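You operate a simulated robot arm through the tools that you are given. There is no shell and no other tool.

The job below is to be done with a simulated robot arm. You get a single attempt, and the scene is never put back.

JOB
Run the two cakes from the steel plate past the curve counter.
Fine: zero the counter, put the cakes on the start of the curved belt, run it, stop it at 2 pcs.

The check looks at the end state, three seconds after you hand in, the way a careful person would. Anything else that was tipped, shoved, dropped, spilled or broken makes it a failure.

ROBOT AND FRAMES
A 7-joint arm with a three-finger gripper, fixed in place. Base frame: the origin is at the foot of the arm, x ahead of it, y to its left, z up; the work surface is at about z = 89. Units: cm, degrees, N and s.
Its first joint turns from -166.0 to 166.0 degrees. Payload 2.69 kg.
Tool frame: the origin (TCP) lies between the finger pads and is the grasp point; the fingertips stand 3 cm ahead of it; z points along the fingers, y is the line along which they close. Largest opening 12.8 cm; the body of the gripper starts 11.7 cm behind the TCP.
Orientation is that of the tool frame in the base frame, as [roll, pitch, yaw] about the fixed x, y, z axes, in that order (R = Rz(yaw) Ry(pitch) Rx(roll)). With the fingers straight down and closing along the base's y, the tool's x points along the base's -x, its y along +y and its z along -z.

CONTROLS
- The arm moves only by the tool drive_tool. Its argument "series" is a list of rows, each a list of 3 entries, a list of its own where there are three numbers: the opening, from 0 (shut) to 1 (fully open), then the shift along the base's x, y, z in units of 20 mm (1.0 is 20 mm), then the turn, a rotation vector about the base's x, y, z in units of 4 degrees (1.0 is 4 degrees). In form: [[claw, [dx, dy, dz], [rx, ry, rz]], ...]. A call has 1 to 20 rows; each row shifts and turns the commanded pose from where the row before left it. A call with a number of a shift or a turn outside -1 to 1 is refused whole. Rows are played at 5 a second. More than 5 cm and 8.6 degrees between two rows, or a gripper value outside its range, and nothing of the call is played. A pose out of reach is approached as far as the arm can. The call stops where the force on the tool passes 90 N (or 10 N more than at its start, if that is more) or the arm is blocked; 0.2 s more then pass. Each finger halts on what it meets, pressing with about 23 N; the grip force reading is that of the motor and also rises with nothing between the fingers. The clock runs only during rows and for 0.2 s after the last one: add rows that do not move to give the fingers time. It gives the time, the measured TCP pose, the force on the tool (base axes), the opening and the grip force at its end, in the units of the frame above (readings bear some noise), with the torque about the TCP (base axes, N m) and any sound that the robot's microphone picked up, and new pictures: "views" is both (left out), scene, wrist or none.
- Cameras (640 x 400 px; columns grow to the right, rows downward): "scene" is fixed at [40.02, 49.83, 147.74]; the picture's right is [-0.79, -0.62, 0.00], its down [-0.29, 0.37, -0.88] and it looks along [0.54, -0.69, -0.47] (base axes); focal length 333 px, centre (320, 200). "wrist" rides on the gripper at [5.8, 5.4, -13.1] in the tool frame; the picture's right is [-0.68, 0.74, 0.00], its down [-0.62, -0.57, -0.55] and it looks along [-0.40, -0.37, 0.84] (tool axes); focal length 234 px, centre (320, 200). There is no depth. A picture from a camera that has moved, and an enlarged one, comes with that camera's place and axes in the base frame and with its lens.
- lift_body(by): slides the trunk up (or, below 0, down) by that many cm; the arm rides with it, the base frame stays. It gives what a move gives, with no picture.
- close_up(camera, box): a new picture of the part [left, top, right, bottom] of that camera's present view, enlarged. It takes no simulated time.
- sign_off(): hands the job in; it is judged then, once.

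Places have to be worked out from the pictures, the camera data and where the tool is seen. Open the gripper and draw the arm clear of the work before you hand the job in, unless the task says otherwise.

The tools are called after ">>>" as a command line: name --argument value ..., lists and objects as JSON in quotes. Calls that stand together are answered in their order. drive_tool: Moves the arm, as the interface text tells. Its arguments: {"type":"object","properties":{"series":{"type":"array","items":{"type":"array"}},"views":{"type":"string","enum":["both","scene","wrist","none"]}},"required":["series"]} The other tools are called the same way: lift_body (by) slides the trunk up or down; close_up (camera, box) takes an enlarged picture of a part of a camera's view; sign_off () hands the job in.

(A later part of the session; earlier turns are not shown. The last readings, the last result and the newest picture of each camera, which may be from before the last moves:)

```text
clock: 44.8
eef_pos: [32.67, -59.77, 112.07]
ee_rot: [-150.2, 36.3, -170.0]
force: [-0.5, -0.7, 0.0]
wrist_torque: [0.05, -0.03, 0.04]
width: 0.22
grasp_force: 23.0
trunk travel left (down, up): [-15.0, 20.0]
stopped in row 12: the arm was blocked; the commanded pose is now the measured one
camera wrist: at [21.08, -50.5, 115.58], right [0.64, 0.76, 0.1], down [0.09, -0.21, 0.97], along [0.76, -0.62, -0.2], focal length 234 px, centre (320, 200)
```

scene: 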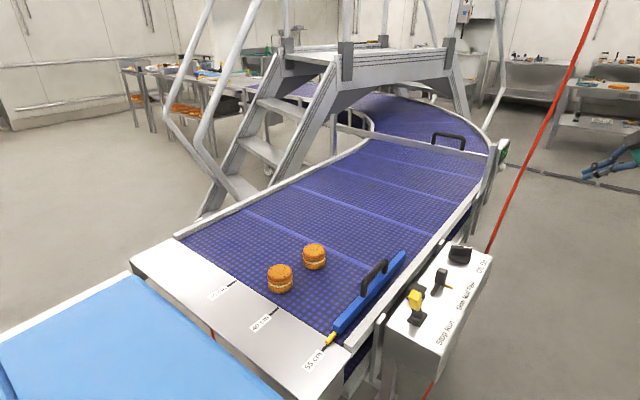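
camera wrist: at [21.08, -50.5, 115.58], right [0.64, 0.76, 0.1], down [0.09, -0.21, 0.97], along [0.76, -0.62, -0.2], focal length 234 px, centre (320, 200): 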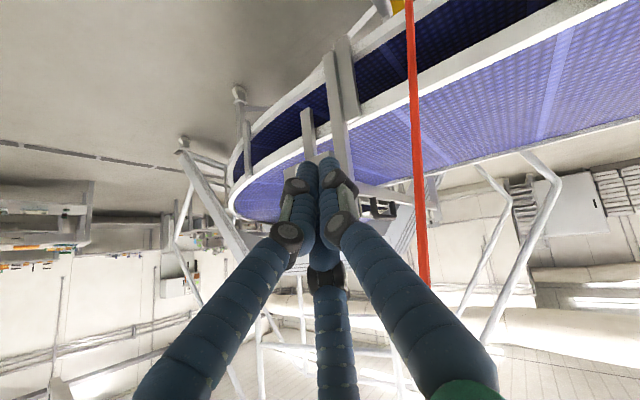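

The arm stopped with almost no force, likely at a wrist joint limit while folded. A tilt of about 40° is enough to press the button, so I'll back the tilt off slightly, extend outward towards (36, -79) and yaw the tool towards +x for more cable clearance.

>>> drive_tool --series '[[0, [0, -0.5, 0.2], [0.6, 0.8, 0]], [0, [0, -0.8, 0], [0.6, 0.8, 0]], [0, [0.1, -1, 0], [0, 0, 0.5]], [0, [0.1, -1, 0], [0, 0, 0.7]], [0, [0.2, -1, 0], [0, 0, 0.7]], [0, [0.2, -1, 0], [0, 0, 0.7]], [0, [0.3, -1, 0], [0, 0, 0.7]], [0, [0.3, -1, 0], [0, 0, 0.7]], [0, [0.3, -1, 0], [0, 0, 0.7]], [0, [0, -1, 0], [0, 0, 0]], [0, [0, 0, 0], [0, 0, 0]]]' --views "both"

```text
clock: 47.2
eef_pos: [35.67, -78.43, 113.15]
ee_rot: [-156.3, 30.7, -154.7]
force: [0.5, -0.3, -0.5]
wrist_torque: [0.0, -0.01, 0.05]
width: 0.2
grasp_force: 23.3
trunk travel left (down, up): [-15.0, 20.0]
camera wrist: at [22.29, -73.53, 118.51], right [0.37, 0.92, 0.09], down [0.27, -0.2, 0.94], along [0.89, -0.33, -0.32], focal length 234 px, centre (320, 200)
```

scene: 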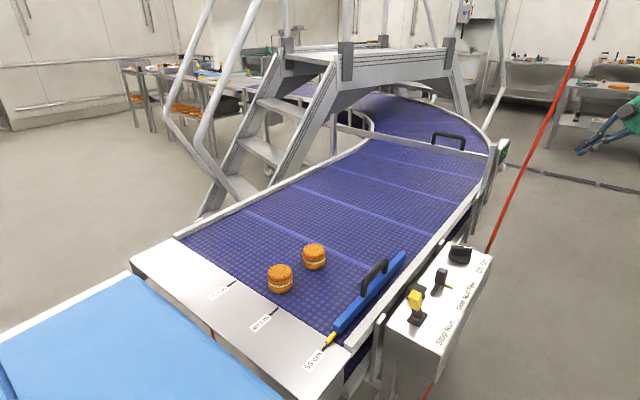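
wrist: 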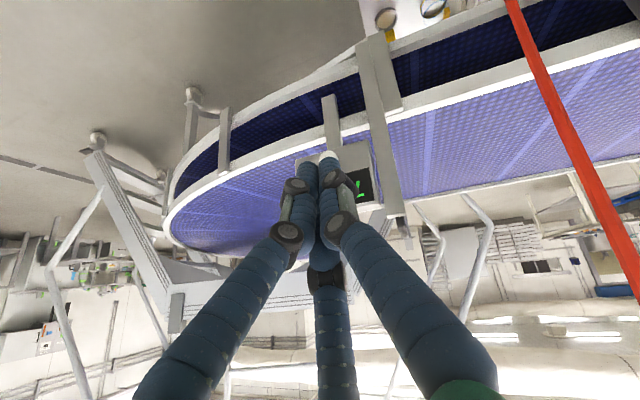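

The button projects right at the fingertips in the wrist view, confirming (56.9, -83.6, 99.2). The tool now points along (0.59, -0.16, -0.79). I'll move to a pre-press spot about 5 cm short of the button.

>>> drive_tool --series '[[0, [0.9, -0.34, -0.85], [0, 0, 0]], [0, [0.9, -0.34, -0.85], [0, 0, 0]], [0, [0.9, -0.34, -0.85], [0, 0, 0]], [0, [0.9, -0.34, -0.85], [0, 0, 0]], [0, [0.9, -0.34, -0.85], [0, 0, 0]], [0, [0.9, -0.34, -0.85], [0, 0, 0]], [0, [0.9, -0.34, -0.85], [0, 0, 0]], [0, [0, 0, 0], [0, 0, 0]]]' --views "both"

```text
clock: 49.0
eef_pos: [48.33, -83.15, 100.99]
ee_rot: [-156.4, 30.7, -154.7]
force: [0.0, -0.3, -1.0]
wrist_torque: [0.02, 0.0, 0.02]
width: 0.22
grasp_force: 23.1
trunk travel left (down, up): [-15.0, 20.0]
camera wrist: at [34.92, -78.17, 106.47], right [0.37, 0.92, 0.09], down [0.27, -0.2, 0.94], along [0.89, -0.33, -0.32], focal length 234 px, centre (320, 200)
```

scene: 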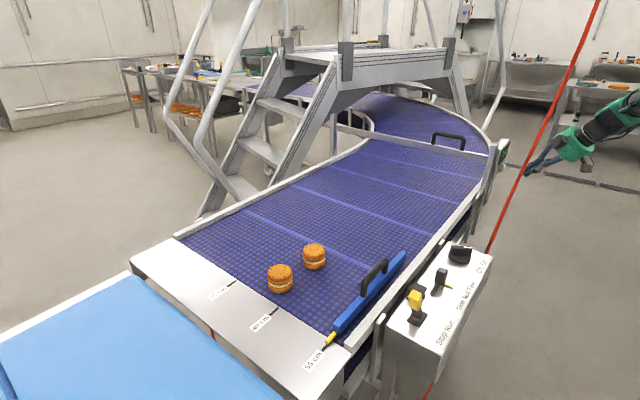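
wrist: 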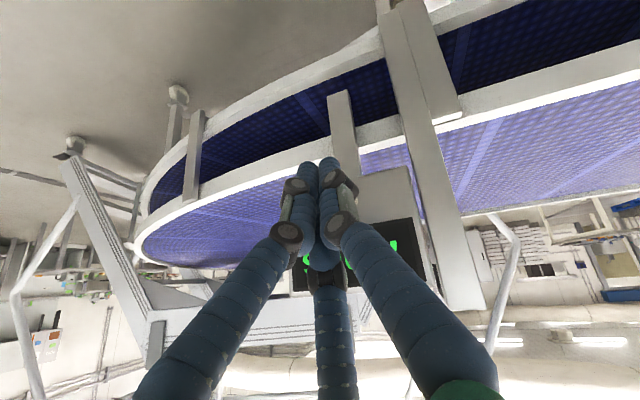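

The fingertip is about 5 cm short of the button and level with it. I'll advance in +x in 5 mm steps and watch the force.

>>> drive_tool --series '[[0, [0.25, 0, 0], [0, 0, 0]], [0, [0.25, 0, 0], [0, 0, 0]], [0, [0.25, 0, 0], [0, 0, 0]], [0, [0.25, 0, 0], [0, 0, 0]], [0, [0.25, 0, 0], [0, 0, 0]], [0, [0.25, 0, 0], [0, 0, 0]], [0, [0.25, 0, 0], [0, 0, 0]]]' --views "both"

>>> close_up --camera "scene" --box '[475, 125, 545, 195]'

```text
clock: 50.6
eef_pos: [51.74, -83.12, 101.19]
ee_rot: [-156.3, 30.7, -154.7]
force: [-0.6, -0.2, -0.4]
wrist_torque: [-0.03, -0.01, -0.01]
width: 0.23
grasp_force: 23.0
trunk travel left (down, up): [-15.0, 20.0]
camera wrist: at [38.39, -78.21, 106.59], right [0.37, 0.92, 0.09], down [0.27, -0.2, 0.94], along [0.89, -0.33, -0.32], focal length 234 px, centre (320, 200)
```

scene: 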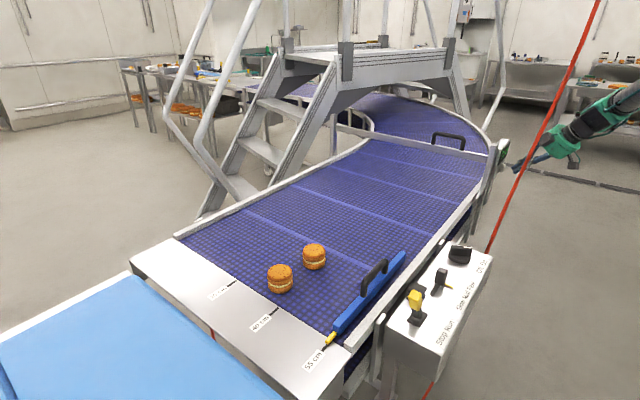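
wrist: 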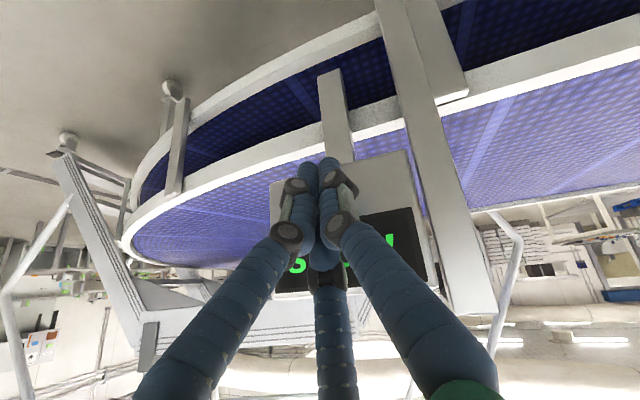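

```text
5.71 times, centred on (510, 160) of scene
camera zoom: at [40.02, 49.83, 147.74], right [-0.79, -0.62, 0.0], down [-0.29, 0.37, -0.88], along [0.54, -0.69, -0.47], focal length 1903 px, centre (-766, 429)
```

zoom: 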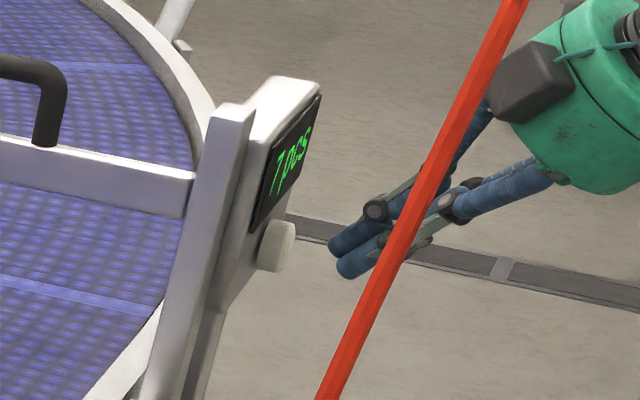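

In the close-up the fingertips line up with the button and are about 3 cm short. I'll continue in small steps.

>>> drive_tool --series '[[0, [0.25, 0, 0], [0, 0, 0]], [0, [0.25, 0, 0], [0, 0, 0]], [0, [0.25, 0, 0], [0, 0, 0]], [0, [0.2, 0, 0], [0, 0, 0]]]' --views "none"

>>> close_up --camera "scene" --box '[475, 125, 545, 195]'

```text
clock: 51.6
eef_pos: [53.54, -83.25, 101.16]
ee_rot: [-156.3, 30.7, -154.7]
force: [0.3, -0.3, -0.3]
wrist_torque: [-0.02, 0.01, -0.03]
width: 0.21
grasp_force: 22.9
trunk travel left (down, up): [-15.0, 20.0]
```

```text
5.71 times, centred on (510, 160) of scene
camera zoom: at [40.02, 49.83, 147.74], right [-0.79, -0.62, 0.0], down [-0.29, 0.37, -0.88], along [0.54, -0.69, -0.47], focal length 1903 px, centre (-766, 429)
```

zoom: 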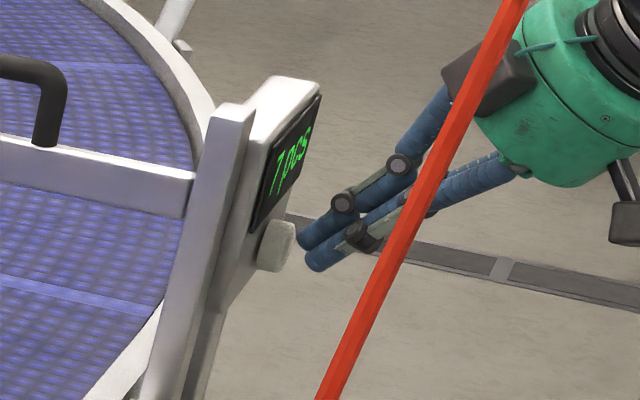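

Nearly touching now. I'll advance in 2–3 mm steps.

>>> drive_tool --series '[[0, [0.15, 0, 0], [0, 0, 0]], [0, [0.15, 0, 0], [0, 0, 0]], [0, [0, 0, 0], [0, 0, 0]]]' --views "none"

>>> close_up --camera "scene" --box '[475, 125, 545, 195]'

```text
clock: 52.4
eef_pos: [54.27, -83.25, 101.11]
ee_rot: [-156.3, 30.8, -154.7]
force: [-1.6, 0.5, -0.1]
wrist_torque: [-0.03, 0.01, 0.0]
width: 0.21
grasp_force: 23.3
trunk travel left (down, up): [-15.0, 20.0]
```

```text
5.71 times, centred on (510, 160) of scene
camera zoom: at [40.02, 49.83, 147.74], right [-0.79, -0.62, 0.0], down [-0.29, 0.37, -0.88], along [0.54, -0.69, -0.47], focal length 1903 px, centre (-766, 429)
```

zoom: 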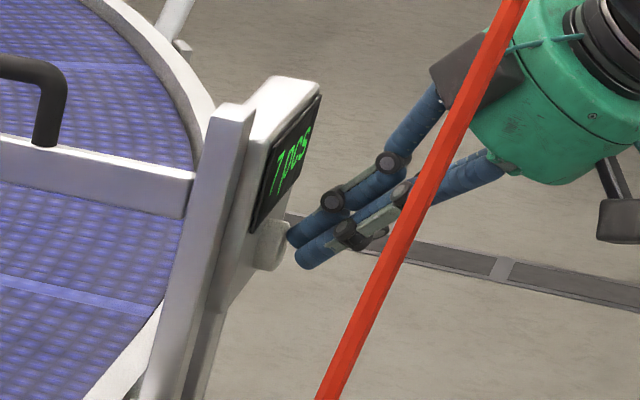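

>>> drive_tool --series '[[0, [0.1, 0, 0], [0, 0, 0]], [0, [0.1, 0, 0], [0, 0, 0]], [0, [0, 0, 0], [0, 0, 0]]]' --views "none"

>>> close_up --camera "scene" --box '[475, 125, 545, 195]'

```text
clock: 53.2
eef_pos: [54.61, -83.21, 101.22]
ee_rot: [-156.3, 30.7, -154.7]
force: [-5.1, -0.8, -0.3]
wrist_torque: [-0.03, 0.05, -0.06]
width: 0.22
grasp_force: 23.2
trunk travel left (down, up): [-15.0, 20.0]
heard: click
```

```text
5.71 times, centred on (510, 160) of scene
camera zoom: at [40.02, 49.83, 147.74], right [-0.79, -0.62, 0.0], down [-0.29, 0.37, -0.88], along [0.54, -0.69, -0.47], focal length 1903 px, centre (-766, 429)
```

zoom: 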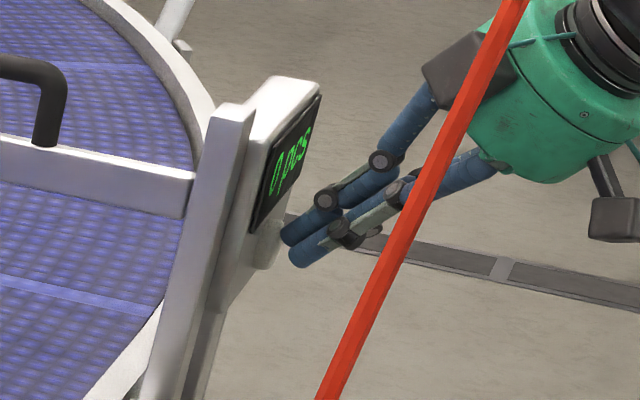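

I heard the click and the display now reads 0 pcs. I'll retreat along the same path and turn the tool back to vertical on the robot side of the cable.

>>> drive_tool --series '[[0, [-0.5, 0, 0], [0, 0, 0]], [0, [-1, 0, 0], [0, 0, 0]], [0, [-1, 0, 0], [0, 0, 0]], [0, [-0.9, 0.34, 0.85], [0, 0, 0]], [0, [-0.9, 0.34, 0.85], [0, 0, 0]], [0, [-0.9, 0.34, 0.85], [0, 0, 0]], [0, [-0.9, 0.34, 0.85], [0, 0, 0]], [0, [-0.9, 0.34, 0.85], [0, 0, 0]], [0, [-0.9, 0.34, 0.85], [0, 0, 0]], [0, [-0.9, 0.34, 0.85], [0, 0, 0]], [0, [0, 0, 0], [0, 0, 0]]]' --views "scene"

>>> close_up --camera "scene" --box '[475, 125, 545, 195]'

```text
clock: 55.6
eef_pos: [36.97, -78.36, 113.11]
ee_rot: [-156.3, 30.7, -154.7]
force: [-0.1, -0.3, 0.2]
wrist_torque: [-0.02, 0.02, 0.01]
width: 0.24
grasp_force: 22.9
trunk travel left (down, up): [-15.0, 20.0]
```

scene: 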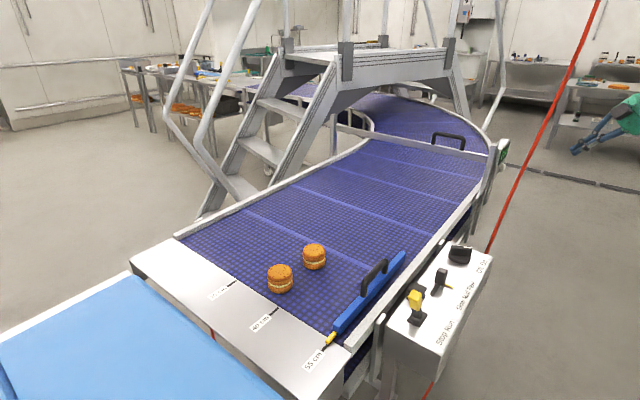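

```text
5.71 times, centred on (510, 160) of scene
camera zoom: at [40.02, 49.83, 147.74], right [-0.79, -0.62, 0.0], down [-0.29, 0.37, -0.88], along [0.54, -0.69, -0.47], focal length 1903 px, centre (-766, 429)
```

zoom: 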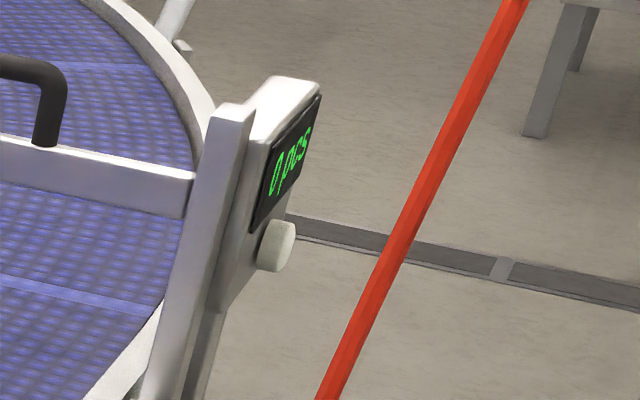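

The counter holds 0 pcs. I'll retrace: yaw back while moving to +y, then tilt back to vertical.

>>> drive_tool --series '[[0, [-0.3, 1, 0], [0, 0, -0.587]], [0, [-0.3, 1, 0], [0, 0, -0.587]], [0, [-0.3, 1, 0], [0, 0, -0.587]], [0, [-0.3, 1, 0], [0, 0, -0.587]], [0, [-0.3, 1, 0], [0, 0, -0.587]], [0, [-0.2, 1, 0], [0, 0, -0.587]], [0, [-0.2, 1, 0], [0, 0, -0.587]], [0, [0, 1, 0], [0, 0, -0.591]], [0, [0, 0.7, 0.1], [0.6, 0.8, 0]], [0, [0, 0.7, 0.1], [0.6, 0.8, 0]], [0, [0, 0.7, 0.1], [0.6, 0.8, 0]], [0, [0, 0.7, 0.1], [0.6, 0.8, 0]], [0, [0, 0.7, 0.1], [0.6, 0.8, 0]], [0, [0, 0.7, 0.1], [0.6, 0.8, 0]], [0, [0, 0.7, 0.1], [0.6, 0.8, 0]], [0, [0, 0.7, 0.1], [0.6, 0.8, 0]], [0, [0, 0.7, 0.1], [0.6, 0.8, 0]], [0, [0, 0, 0], [0, 0, 0]]]' --views "wrist"

```text
clock: 59.4
eef_pos: [33.15, -49.7, 114.74]
ee_rot: [179.8, 2.6, 179.3]
force: [0.1, -0.2, -0.4]
wrist_torque: [-0.01, 0.02, -0.01]
width: 0.24
grasp_force: 23.0
trunk travel left (down, up): [-15.0, 20.0]
camera wrist: at [26.9, -44.3, 127.6], right [0.68, 0.73, 0.03], down [0.58, -0.57, 0.57], along [0.44, -0.37, -0.82], focal length 234 px, centre (320, 200)
```

wrist: 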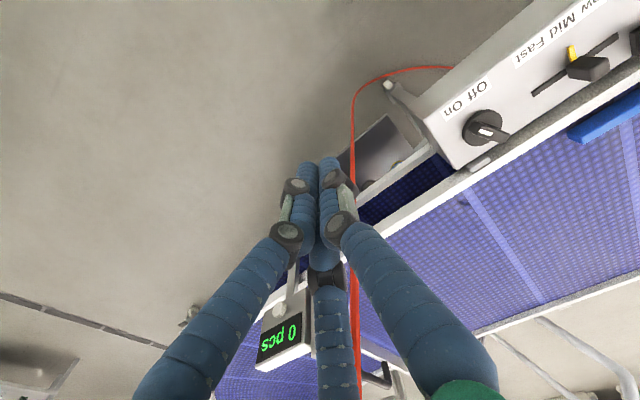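

Display confirms 0 pcs. Next I'll go over to the control box to look at the Stop/Run lever, correcting the remaining 2.6° tilt on the way.

>>> drive_tool --series '[[0, [0, 1, 0.1], [0, 0.65, 0]], [0, [0, 1, 0.1], [0, 0, 0]], [0, [0, 1, 0.1], [0, 0, 0]], [0, [0.3, 1, 0.1], [0, 0, 0]], [0, [0.3, 1, 0.1], [0, 0, 0]], [0, [0.3, 1, 0.1], [0, 0, 0]], [0, [0.3, 1, 0.1], [0, 0, 0]], [0, [0.3, 1, 0.1], [0, 0, 0]], [0, [0.3, 1, 0.1], [0, 0, 0]], [0, [0.3, 1, 0.1], [0, 0, 0]], [0, [0.3, 1, 0.1], [0, 0, 0]], [0, [0.3, 1, 0], [0, 0, 0]], [0, [0.3, 1, 0], [0, 0, 0]], [0, [0.3, 1, 0], [0, 0, 0]], [0, [0.3, 1, 0], [0, 0, 0]], [0, [0.3, 1, 0], [0, 0, 0]], [0, [0.3, 1, 0], [0, 0, 0]], [0, [0.3, 1, 0], [0, 0, 0]], [0, [0.3, 1, 0], [0, 0, 0]], [0, [0, 0, 0], [0, 0, 0]]]' --views "both"

>>> close_up --camera "wrist" --box '[280, 40, 560, 200]'

```text
clock: 63.6
eef_pos: [42.66, -11.76, 117.1]
ee_rot: [179.8, 0.1, 179.3]
force: [-0.3, 1.1, 0.4]
wrist_torque: [-0.03, 0.0, 0.02]
width: 0.21
grasp_force: 22.6
trunk travel left (down, up): [-15.0, 20.0]
camera wrist: at [37.05, -6.33, 130.12], right [0.68, 0.73, 0.0], down [0.61, -0.57, 0.55], along [0.4, -0.37, -0.84], focal length 234 px, centre (320, 200)
```

scene: 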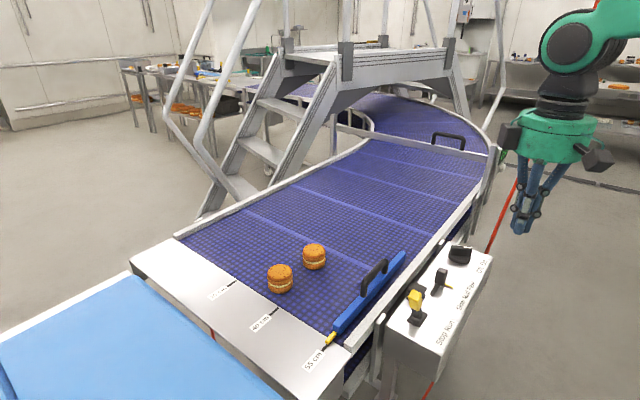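
wrist: 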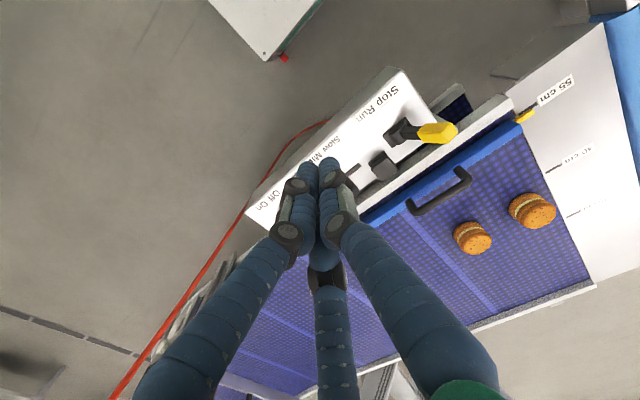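

```text
2.29 times, centred on (420, 120) of wrist
camera zoom: at [37.05, -6.33, 130.12], right [0.68, 0.73, 0.0], down [0.61, -0.57, 0.55], along [0.4, -0.37, -0.84], focal length 535 px, centre (91, 383)
```

zoom: 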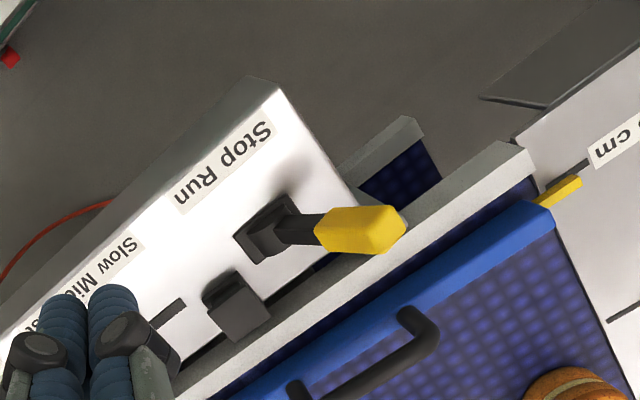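

The lever's base is at about (55.1, -5, 90.4) and its knob top at about (55.3, -0.5, 99.5), leaning to Stop (+y). I'll bring the closed fingers to the +y side of the knob at (55.2, 5), partly lowered, and check before pushing towards Run.

>>> drive_tool --series '[[0, [0.7, 0.93, 0], [0, 0, 0]], [0, [0.7, 0.93, 0], [0, 0, 0]], [0, [0.7, 0.93, 0], [0, 0, 0]], [0, [0.7, 0.93, 0], [0, 0, 0]], [0, [0.7, 0.93, 0], [0, 0, 0]], [0, [0.7, 0.93, 0], [0, 0, 0]], [0, [0.7, 0.93, 0], [0, 0, 0]], [0, [0.7, 0.93, 0], [0, 0, 0]], [0, [0.67, 0.93, 0], [0, 0, 0]], [0, [0, 0, -1], [0, 0, 0]], [0, [0, 0, -1], [0, 0, 0]], [0, [0, 0, -1], [0, 0, 0]], [0, [0, 0, -1], [0, 0, 0]], [0, [0, 0, -1], [0, 0, 0]], [0, [0, 0, 0], [0, 0, 0]]]' --views "both"

>>> close_up --camera "scene" --box '[360, 220, 480, 340]'

```text
clock: 66.8
eef_pos: [55.42, 4.97, 107.23]
ee_rot: [179.8, 0.0, 179.4]
force: [0.6, -0.6, 0.1]
wrist_torque: [0.0, 0.04, 0.01]
width: 0.21
grasp_force: 23.0
trunk travel left (down, up): [-15.0, 20.0]
camera wrist: at [49.6, 10.37, 120.11], right [0.68, 0.73, 0.0], down [0.61, -0.57, 0.55], along [0.4, -0.37, -0.84], focal length 234 px, centre (320, 200)
```

scene: 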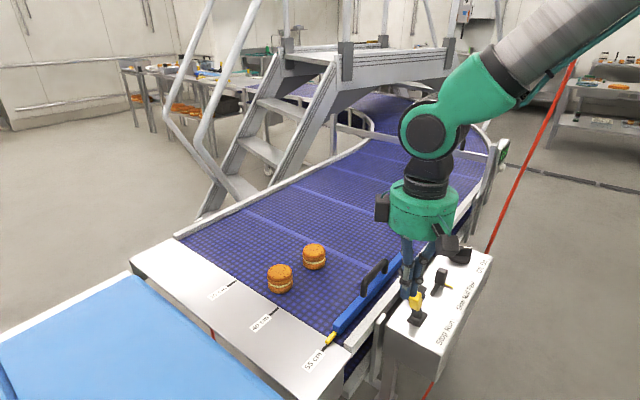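
wrist: 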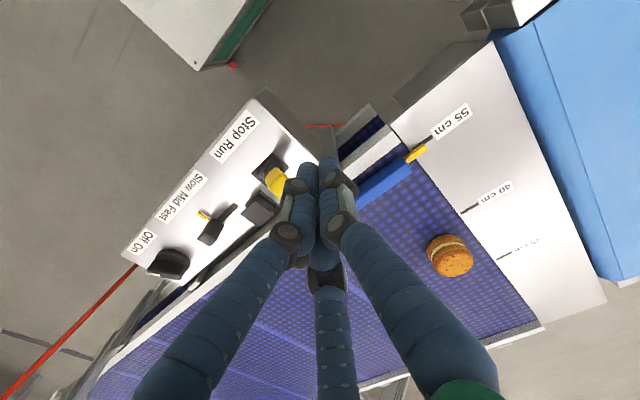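

```text
3.33 times, centred on (420, 280) of scene
camera zoom: at [40.02, 49.83, 147.74], right [-0.79, -0.62, 0.0], down [-0.29, 0.37, -0.88], along [0.54, -0.69, -0.47], focal length 1110 px, centre (-13, -67)
```

zoom: 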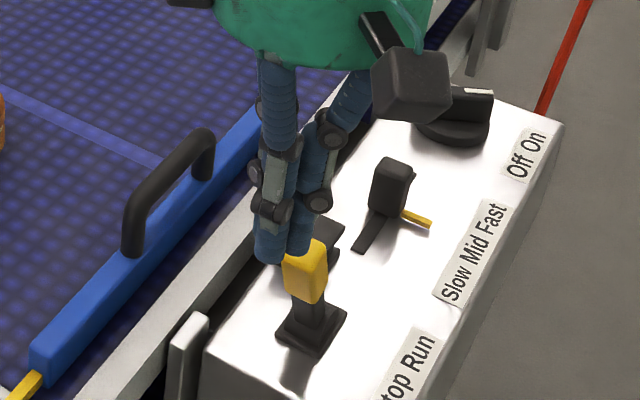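

The wrist and scene views agree on the knob centre at (55.35, -1.7, 97.4). One overlap looks odd, so I'll zoom in to check before lowering.

>>> close_up --camera "scene" --box '[390, 260, 440, 330]'

>>> close_up --camera "wrist" --box '[220, 130, 380, 280]'

```text
5.71 times, centred on (415, 295) of scene
camera zoom: at [40.02, 49.83, 147.74], right [-0.79, -0.62, 0.0], down [-0.29, 0.37, -0.88], along [0.54, -0.69, -0.47], focal length 1903 px, centre (-223, -343)
```

zoom: 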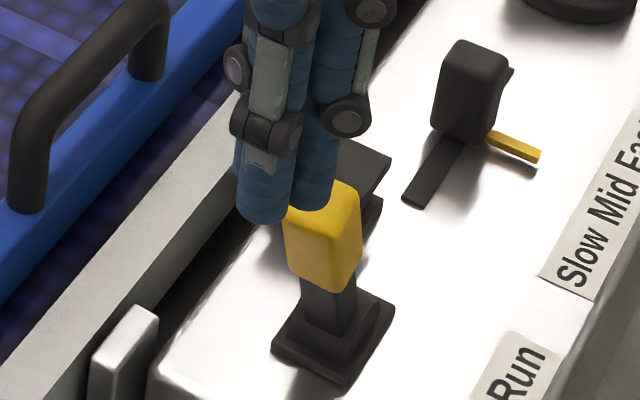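

```text
2.67 times, centred on (300, 205) of wrist
camera zoom: at [49.6, 10.37, 120.11], right [0.68, 0.73, 0.0], down [0.61, -0.57, 0.55], along [0.4, -0.37, -0.84], focal length 624 px, centre (373, 187)
```

zoom: 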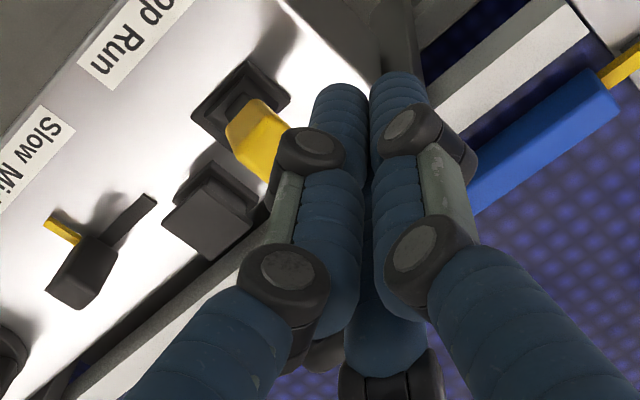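

The finger is in front of the knob, as expected. I'll lower to TCP z ≈ 99 (tips at 96) on the +y side of the knob.

>>> drive_tool --series '[[0, [0, 0, -1], [0, 0, 0]], [0, [0, 0, -1], [0, 0, 0]], [0, [0, 0, -1], [0, 0, 0]], [0, [-0.1, 0, -1], [0, 0, 0]], [0, [0, 0, 0], [0, 0, 0]]]' --views "wrist"

>>> close_up --camera "scene" --box '[380, 250, 450, 340]'

```text
clock: 68.0
eef_pos: [55.1, 5.0, 99.07]
ee_rot: [179.9, 0.0, 179.3]
force: [0.2, 0.4, -0.3]
wrist_torque: [0.02, -0.02, -0.01]
width: 0.22
grasp_force: 22.9
trunk travel left (down, up): [-15.0, 20.0]
camera wrist: at [49.45, 10.37, 112.1], right [0.68, 0.73, 0.0], down [0.61, -0.57, 0.55], along [0.4, -0.37, -0.84], focal length 234 px, centre (320, 200)
```

wrist: 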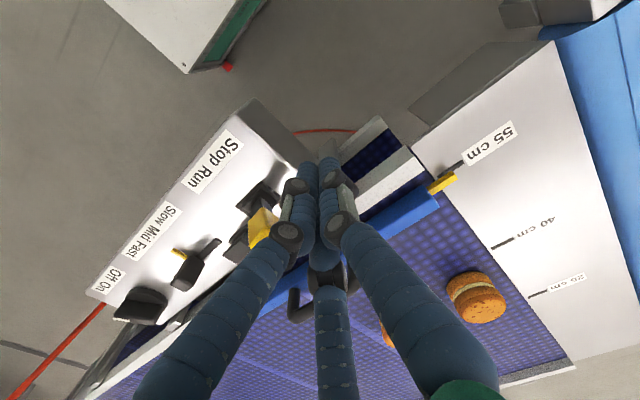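

```text
4.44 times, centred on (415, 295) of scene
camera zoom: at [40.02, 49.83, 147.74], right [-0.79, -0.62, 0.0], down [-0.29, 0.37, -0.88], along [0.54, -0.69, -0.47], focal length 1480 px, centre (-102, -222)
```

zoom: 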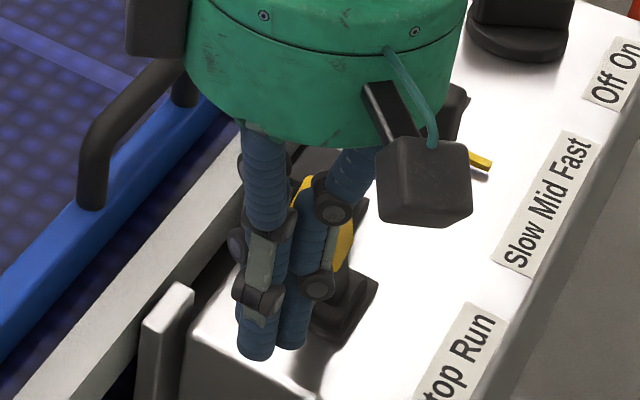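

The fingers stand clear on the +y side of the knob. I'll push in -y in moderate steps and listen for the click.

>>> drive_tool --series '[[0, [0, -0.5, 0], [0, 0, 0]], [0, [0, -0.5, 0], [0, 0, 0]], [0, [0, -0.4, 0], [0, 0, 0]], [0, [0, -0.4, 0], [0, 0, 0]], [0, [0, -0.4, 0], [0, 0, 0]], [0, [0, -0.4, 0], [0, 0, 0]], [0, [0, -0.4, 0], [0, 0, 0]]]' --views "both"

>>> close_up --camera "scene" --box '[380, 250, 450, 340]'

```text
clock: 69.6
eef_pos: [55.03, -0.95, 99.02]
ee_rot: [179.9, 0.1, 179.4]
force: [-0.9, 0.4, 0.4]
wrist_torque: [0.01, 0.02, -0.01]
width: 0.21
grasp_force: 23.0
trunk travel left (down, up): [-15.0, 20.0]
camera wrist: at [49.41, 4.37, 112.08], right [0.68, 0.73, 0.0], down [0.61, -0.57, 0.55], along [0.4, -0.37, -0.84], focal length 234 px, centre (320, 200)
```

scene: 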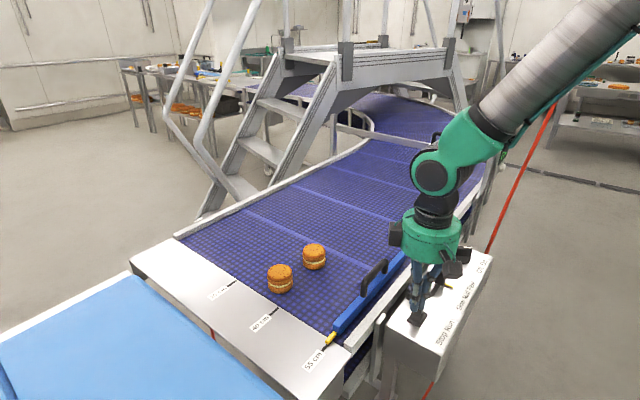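
wrist: 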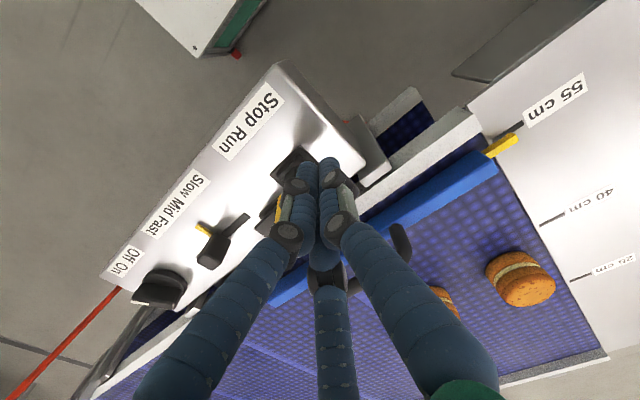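

```text
4.44 times, centred on (415, 295) of scene
camera zoom: at [40.02, 49.83, 147.74], right [-0.79, -0.62, 0.0], down [-0.29, 0.37, -0.88], along [0.54, -0.69, -0.47], focal length 1480 px, centre (-102, -222)
```

zoom: 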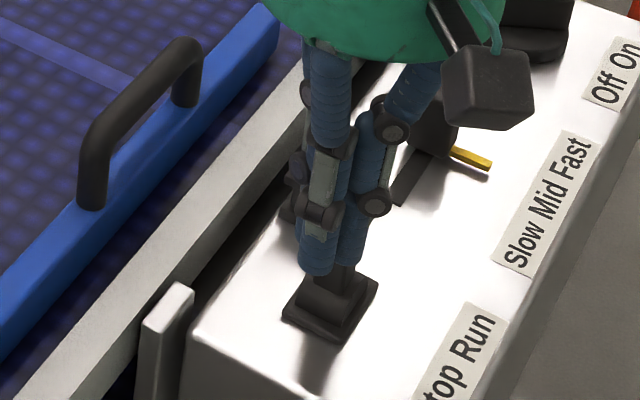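

The force is very low and the knob appears to be moving with the fingers. I'll continue pushing.

>>> drive_tool --series '[[0, [0, -0.35, 0], [0, 0, 0]], [0, [0, -0.35, 0], [0, 0, 0]], [0, [0, -0.35, 0], [0, 0, 0]]]' --views "both"

>>> close_up --camera "scene" --box '[380, 250, 450, 340]'

>>> close_up --camera "wrist" --box '[200, 100, 380, 260]'

```text
clock: 70.4
eef_pos: [55.19, -3.14, 99.06]
ee_rot: [179.8, 0.0, 179.3]
force: [0.2, 0.2, 0.2]
wrist_torque: [-0.02, 0.0, 0.02]
width: 0.2
grasp_force: 23.0
trunk travel left (down, up): [-15.0, 20.0]
camera wrist: at [49.44, 2.26, 112.09], right [0.68, 0.73, 0.0], down [0.61, -0.57, 0.55], along [0.4, -0.37, -0.84], focal length 234 px, centre (320, 200)
```

scene: 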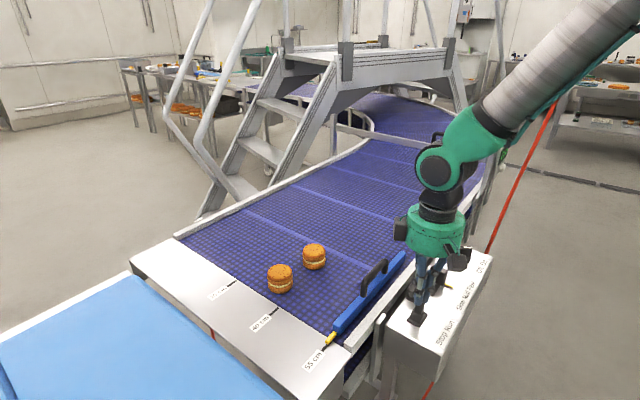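
wrist: 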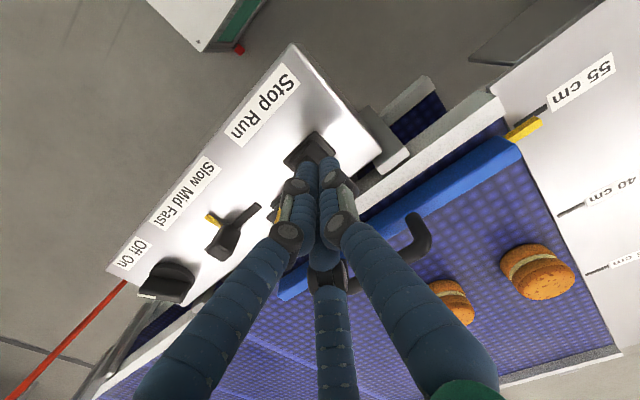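

```text
4.44 times, centred on (415, 295) of scene
camera zoom: at [40.02, 49.83, 147.74], right [-0.79, -0.62, 0.0], down [-0.29, 0.37, -0.88], along [0.54, -0.69, -0.47], focal length 1480 px, centre (-102, -222)
```

zoom: 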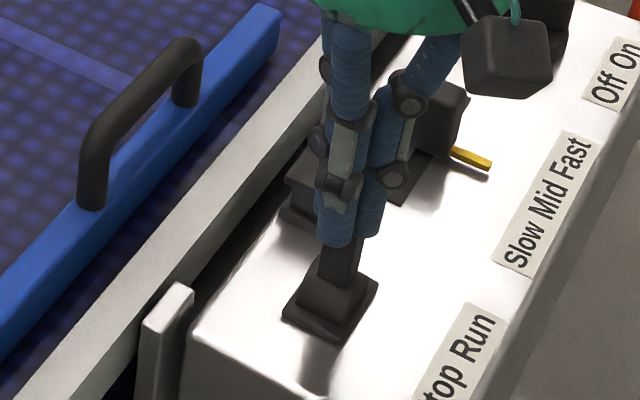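

```text
2.50 times, centred on (290, 180) of wrist
camera zoom: at [49.44, 2.26, 112.09], right [0.68, 0.73, 0.0], down [0.61, -0.57, 0.55], along [0.4, -0.37, -0.84], focal length 585 px, centre (395, 250)
```

zoom: 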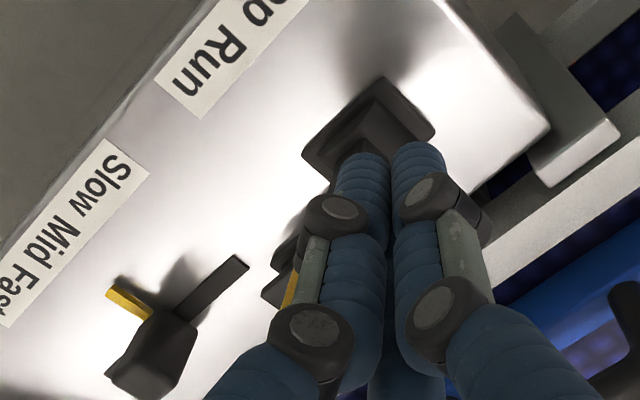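

The lever is near upright and the belt hasn't started. A bit further.

>>> drive_tool --series '[[0, [0, -0.35, 0], [0, 0, 0]], [0, [0, -0.35, 0], [0, 0, 0]]]' --views "both"

>>> close_up --camera "scene" --box '[380, 250, 450, 340]'

```text
clock: 71.0
eef_pos: [55.05, -4.46, 99.1]
ee_rot: [179.8, 0.0, 179.5]
force: [0.7, 0.6, -0.1]
wrist_torque: [0.03, -0.01, 0.02]
width: 0.23
grasp_force: 23.0
trunk travel left (down, up): [-15.0, 20.0]
camera wrist: at [49.43, 0.89, 112.14], right [0.68, 0.73, 0.0], down [0.61, -0.57, 0.55], along [0.4, -0.37, -0.84], focal length 234 px, centre (320, 200)
```

scene: 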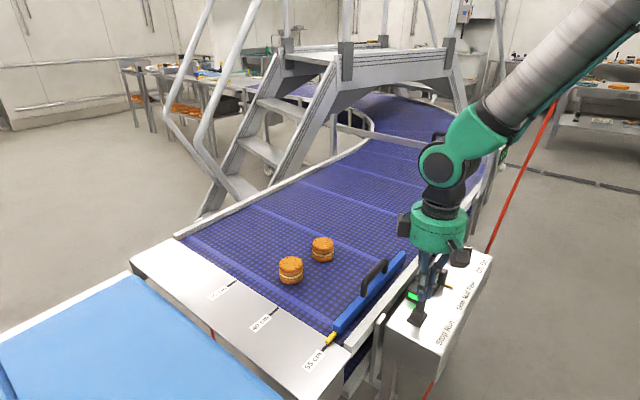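
wrist: 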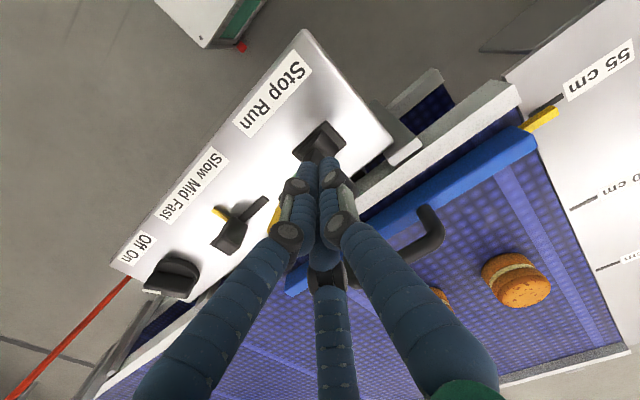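

```text
4.44 times, centred on (415, 295) of scene
camera zoom: at [40.02, 49.83, 147.74], right [-0.79, -0.62, 0.0], down [-0.29, 0.37, -0.88], along [0.54, -0.69, -0.47], focal length 1480 px, centre (-102, -222)
```

zoom: 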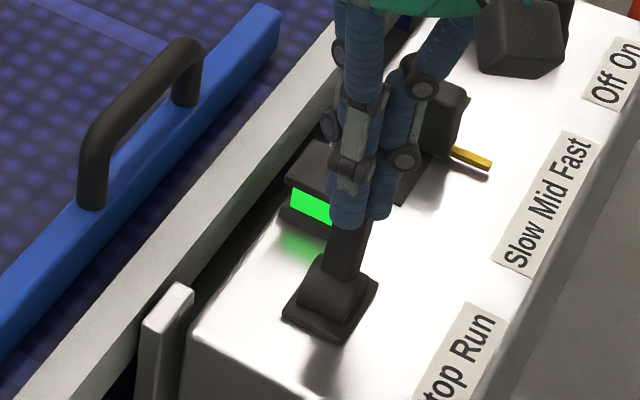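

The green run lamp is lit and the cakes have started moving. I'll push the lever a little further so it seats in Run, then check.

>>> drive_tool --series '[[0, [0, -0.4, 0], [0, 0, 0]], [0, [0, -0.4, 0], [0, 0, 0]]]' --views "scene"

>>> close_up --camera "scene" --box '[380, 250, 450, 340]'

```text
clock: 71.6
eef_pos: [55.13, -5.73, 99.02]
ee_rot: [179.9, 0.0, 179.4]
force: [1.3, 60.9, 2.3]
wrist_torque: [1.62, -0.08, 0.15]
width: 0.22
grasp_force: 23.5
trunk travel left (down, up): [-15.0, 20.0]
```

scene: 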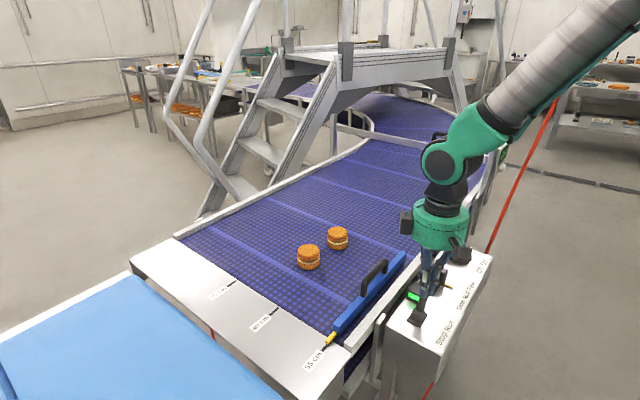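

```text
4.44 times, centred on (415, 295) of scene
camera zoom: at [40.02, 49.83, 147.74], right [-0.79, -0.62, 0.0], down [-0.29, 0.37, -0.88], along [0.54, -0.69, -0.47], focal length 1480 px, centre (-102, -222)
```

zoom: 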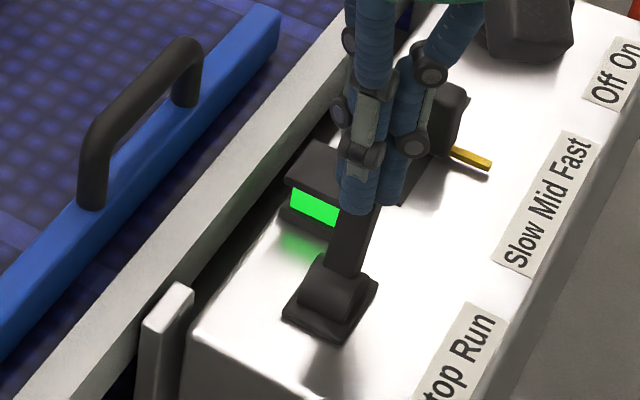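

The lever is at its end stop and the belt runs at about 12–13 cm/s, leaving about 6 s. I'll back off, lift over the knob and come down on its -y side, ready to push it back to Stop.

>>> drive_tool --series '[[0, [0, 0.6, 0], [0, 0, 0]], [0, [0, 0, 1], [0, 0, 0]], [0, [0, 0, 1], [0, 0, 0]], [0, [0, -0.6, 1], [0, 0, 0]], [0, [0, -1, 0], [0, 0, 0]], [0, [0, -1, 0], [0, 0, 0]], [0, [0, -1, 0], [0, 0, 0]], [0, [0, -1, 0], [0, 0, 0]], [0, [0, -0.4, -0.6], [0, 0, 0]], [0, [0, 0, -1], [0, 0, 0]]]' --views "both"

>>> close_up --camera "scene" --box '[380, 230, 470, 340]'

>>> close_up --camera "scene" --box '[330, 100, 530, 220]'

```text
clock: 73.8
eef_pos: [55.21, -15.02, 101.87]
ee_rot: [179.9, 0.0, 179.4]
force: [0.2, -0.7, -0.3]
wrist_torque: [0.04, -0.05, -0.03]
width: 0.21
grasp_force: 23.3
trunk travel left (down, up): [-15.0, 20.0]
camera wrist: at [49.44, -9.61, 114.89], right [0.68, 0.73, 0.0], down [0.61, -0.57, 0.55], along [0.4, -0.37, -0.84], focal length 234 px, centre (320, 200)
```

scene: 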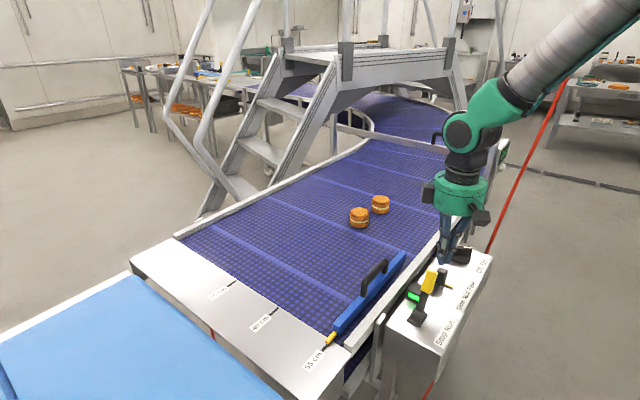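
wrist: 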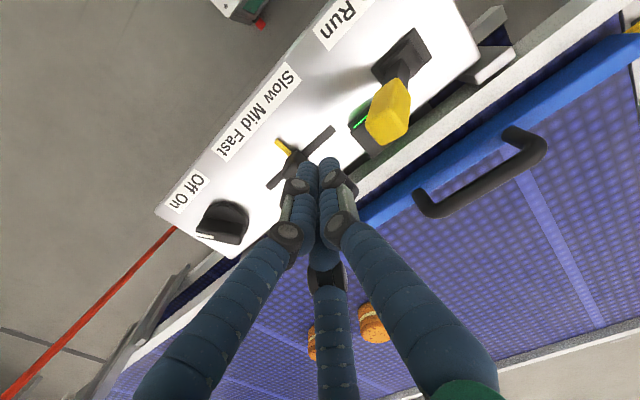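

```text
3.64 times, centred on (425, 285) of scene
camera zoom: at [40.02, 49.83, 147.74], right [-0.79, -0.62, 0.0], down [-0.29, 0.37, -0.88], along [0.54, -0.69, -0.47], focal length 1211 px, centre (-62, -109)
```

zoom: 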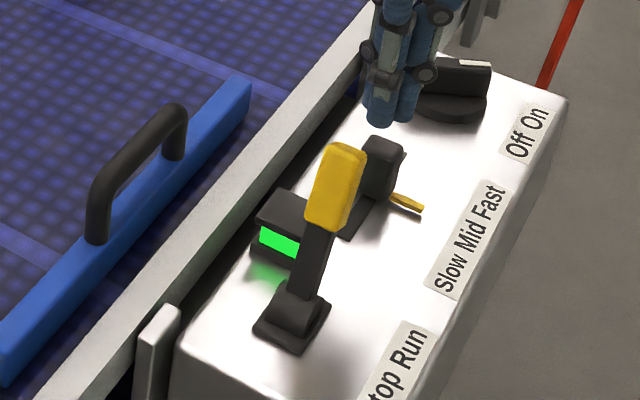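

```text
3.20 times, centred on (430, 160) of scene
camera zoom: at [40.02, 49.83, 147.74], right [-0.79, -0.62, 0.0], down [-0.29, 0.37, -0.88], along [0.54, -0.69, -0.47], focal length 1066 px, centre (-32, 328)
```

zoom: 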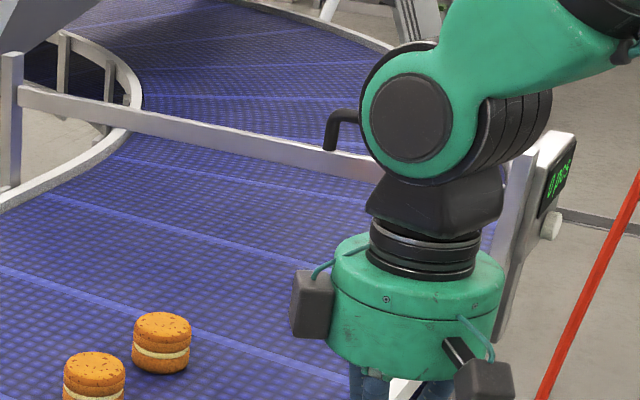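

The lever stays in Run, the display still shows 0, and the cakes are at y ≈ -44 and -31. I'll settle the fingers at the -y side of the knob, staying above the speed slider, ready to push.

>>> drive_tool --series '[[0, [0, 0.5, 0], [0, 0, 0]], [0, [0, 0.1, -1], [0, 0, 0]], [0, [0, 0.2, 0], [0, 0, 0]], [0, [0, 0, 0], [0, 0, 0]]]' --views "both"

>>> close_up --camera "scene" --box '[380, 230, 470, 340]'

>>> close_up --camera "scene" --box '[330, 100, 530, 220]'

```text
clock: 74.8
eef_pos: [55.11, -13.35, 99.93]
ee_rot: [179.9, 0.1, 179.4]
force: [-0.3, -0.2, 0.8]
wrist_torque: [0.01, -0.01, -0.04]
width: 0.2
grasp_force: 22.8
trunk travel left (down, up): [-15.0, 20.0]
camera wrist: at [49.45, -7.94, 112.93], right [0.68, 0.73, 0.0], down [0.61, -0.57, 0.55], along [0.4, -0.37, -0.84], focal length 234 px, centre (320, 200)
```

scene: 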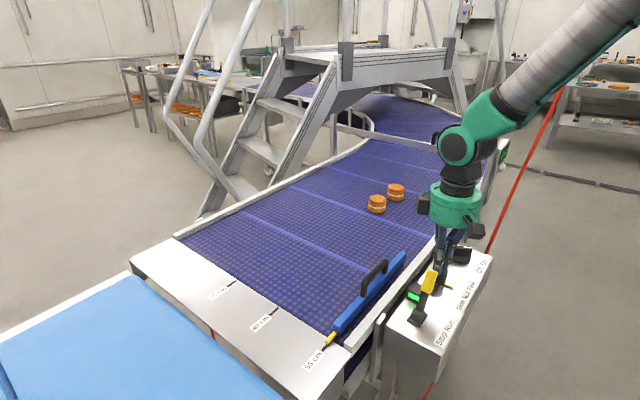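
wrist: 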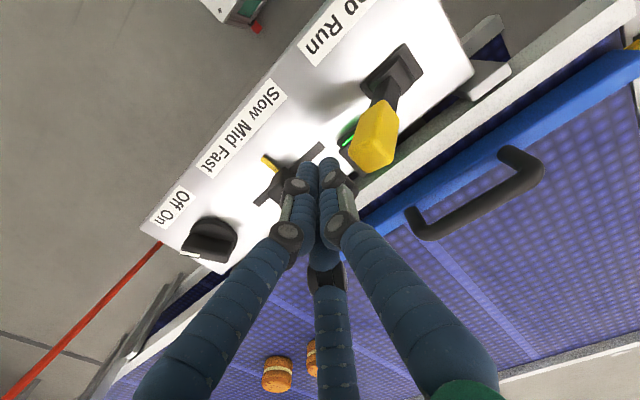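

```text
3.64 times, centred on (425, 285) of scene
camera zoom: at [40.02, 49.83, 147.74], right [-0.79, -0.62, 0.0], down [-0.29, 0.37, -0.88], along [0.54, -0.69, -0.47], focal length 1211 px, centre (-62, -109)
```

zoom: 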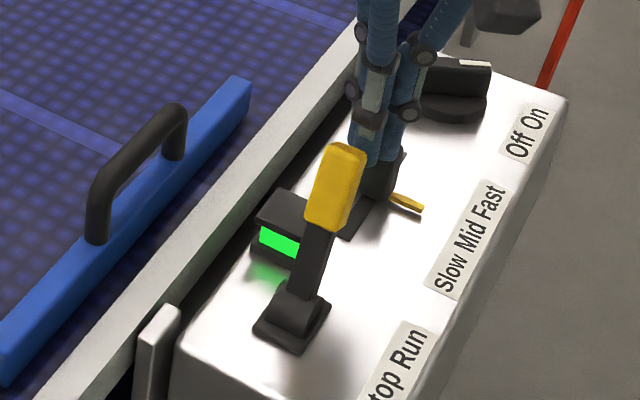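

```text
3.20 times, centred on (430, 160) of scene
camera zoom: at [40.02, 49.83, 147.74], right [-0.79, -0.62, 0.0], down [-0.29, 0.37, -0.88], along [0.54, -0.69, -0.47], focal length 1066 px, centre (-32, 328)
```

zoom: 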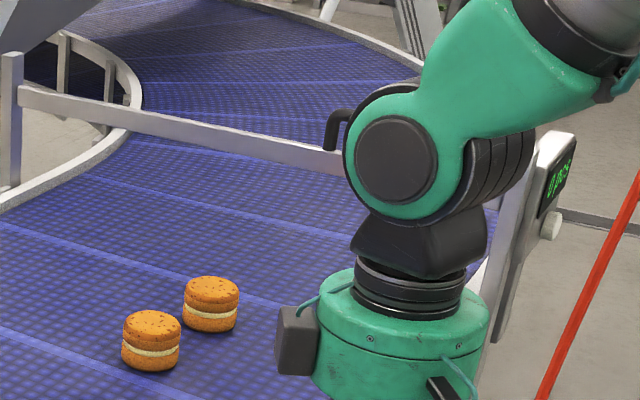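

Fingers are about 1 cm behind the knob's -y side and everything looks right. I'll wait in place while the cakes travel to the gate.

>>> drive_tool --series '[[0, [0, 0, 0], [0, 0, 0]], [0, [0, 0, 0], [0, 0, 0]], [0, [0, 0, 0], [0, 0, 0]], [0, [0, 0, 0], [0, 0, 0]], [0, [0, 0, 0], [0, 0, 0]], [0, [0, 0, 0], [0, 0, 0]], [0, [0, 0, 0], [0, 0, 0]]]' --views "scene"

>>> close_up --camera "scene" --box '[330, 100, 530, 220]'

>>> close_up --camera "scene" --box '[485, 130, 525, 170]'

```text
clock: 76.4
eef_pos: [55.14, -13.48, 99.92]
ee_rot: [179.9, 0.0, 179.4]
force: [0.6, -0.4, 0.2]
wrist_torque: [-0.02, -0.01, -0.01]
width: 0.21
grasp_force: 22.7
trunk travel left (down, up): [-15.0, 20.0]
```

scene: 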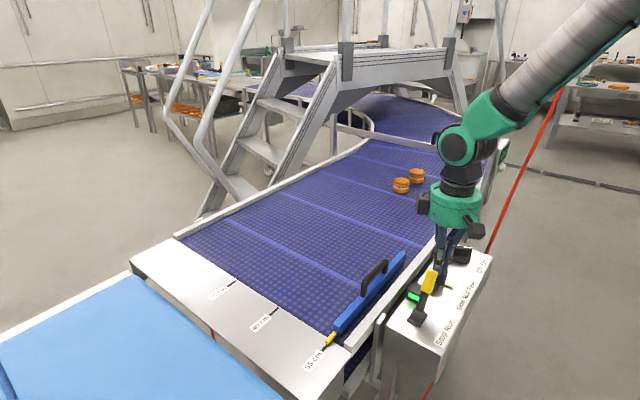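

```text
3.20 times, centred on (430, 160) of scene
camera zoom: at [40.02, 49.83, 147.74], right [-0.79, -0.62, 0.0], down [-0.29, 0.37, -0.88], along [0.54, -0.69, -0.47], focal length 1066 px, centre (-32, 328)
```

zoom: 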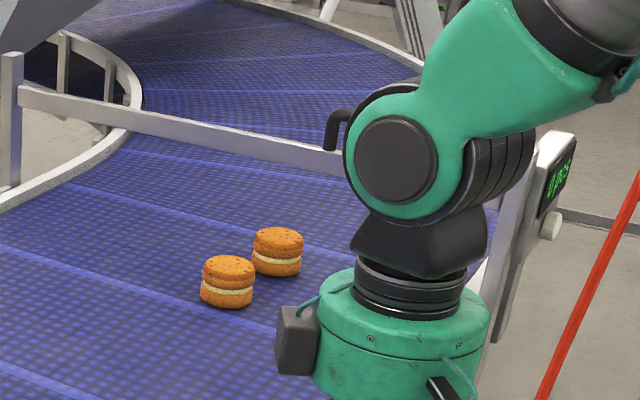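

```text
10.00 times, centred on (505, 150) of scene
camera zoom: at [40.02, 49.83, 147.74], right [-0.79, -0.62, 0.0], down [-0.29, 0.37, -0.88], along [0.54, -0.69, -0.47], focal length 3330 px, centre (-1530, 700)
```

zoom: 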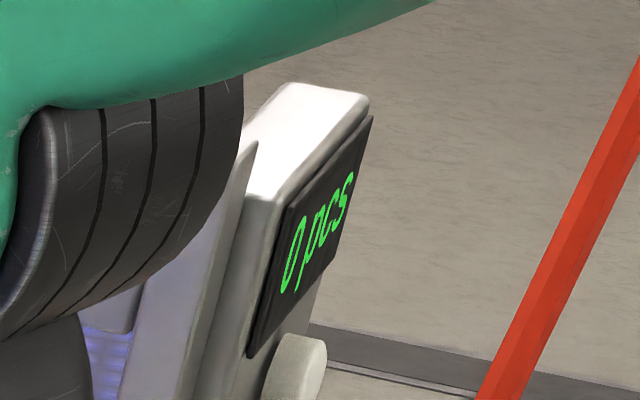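

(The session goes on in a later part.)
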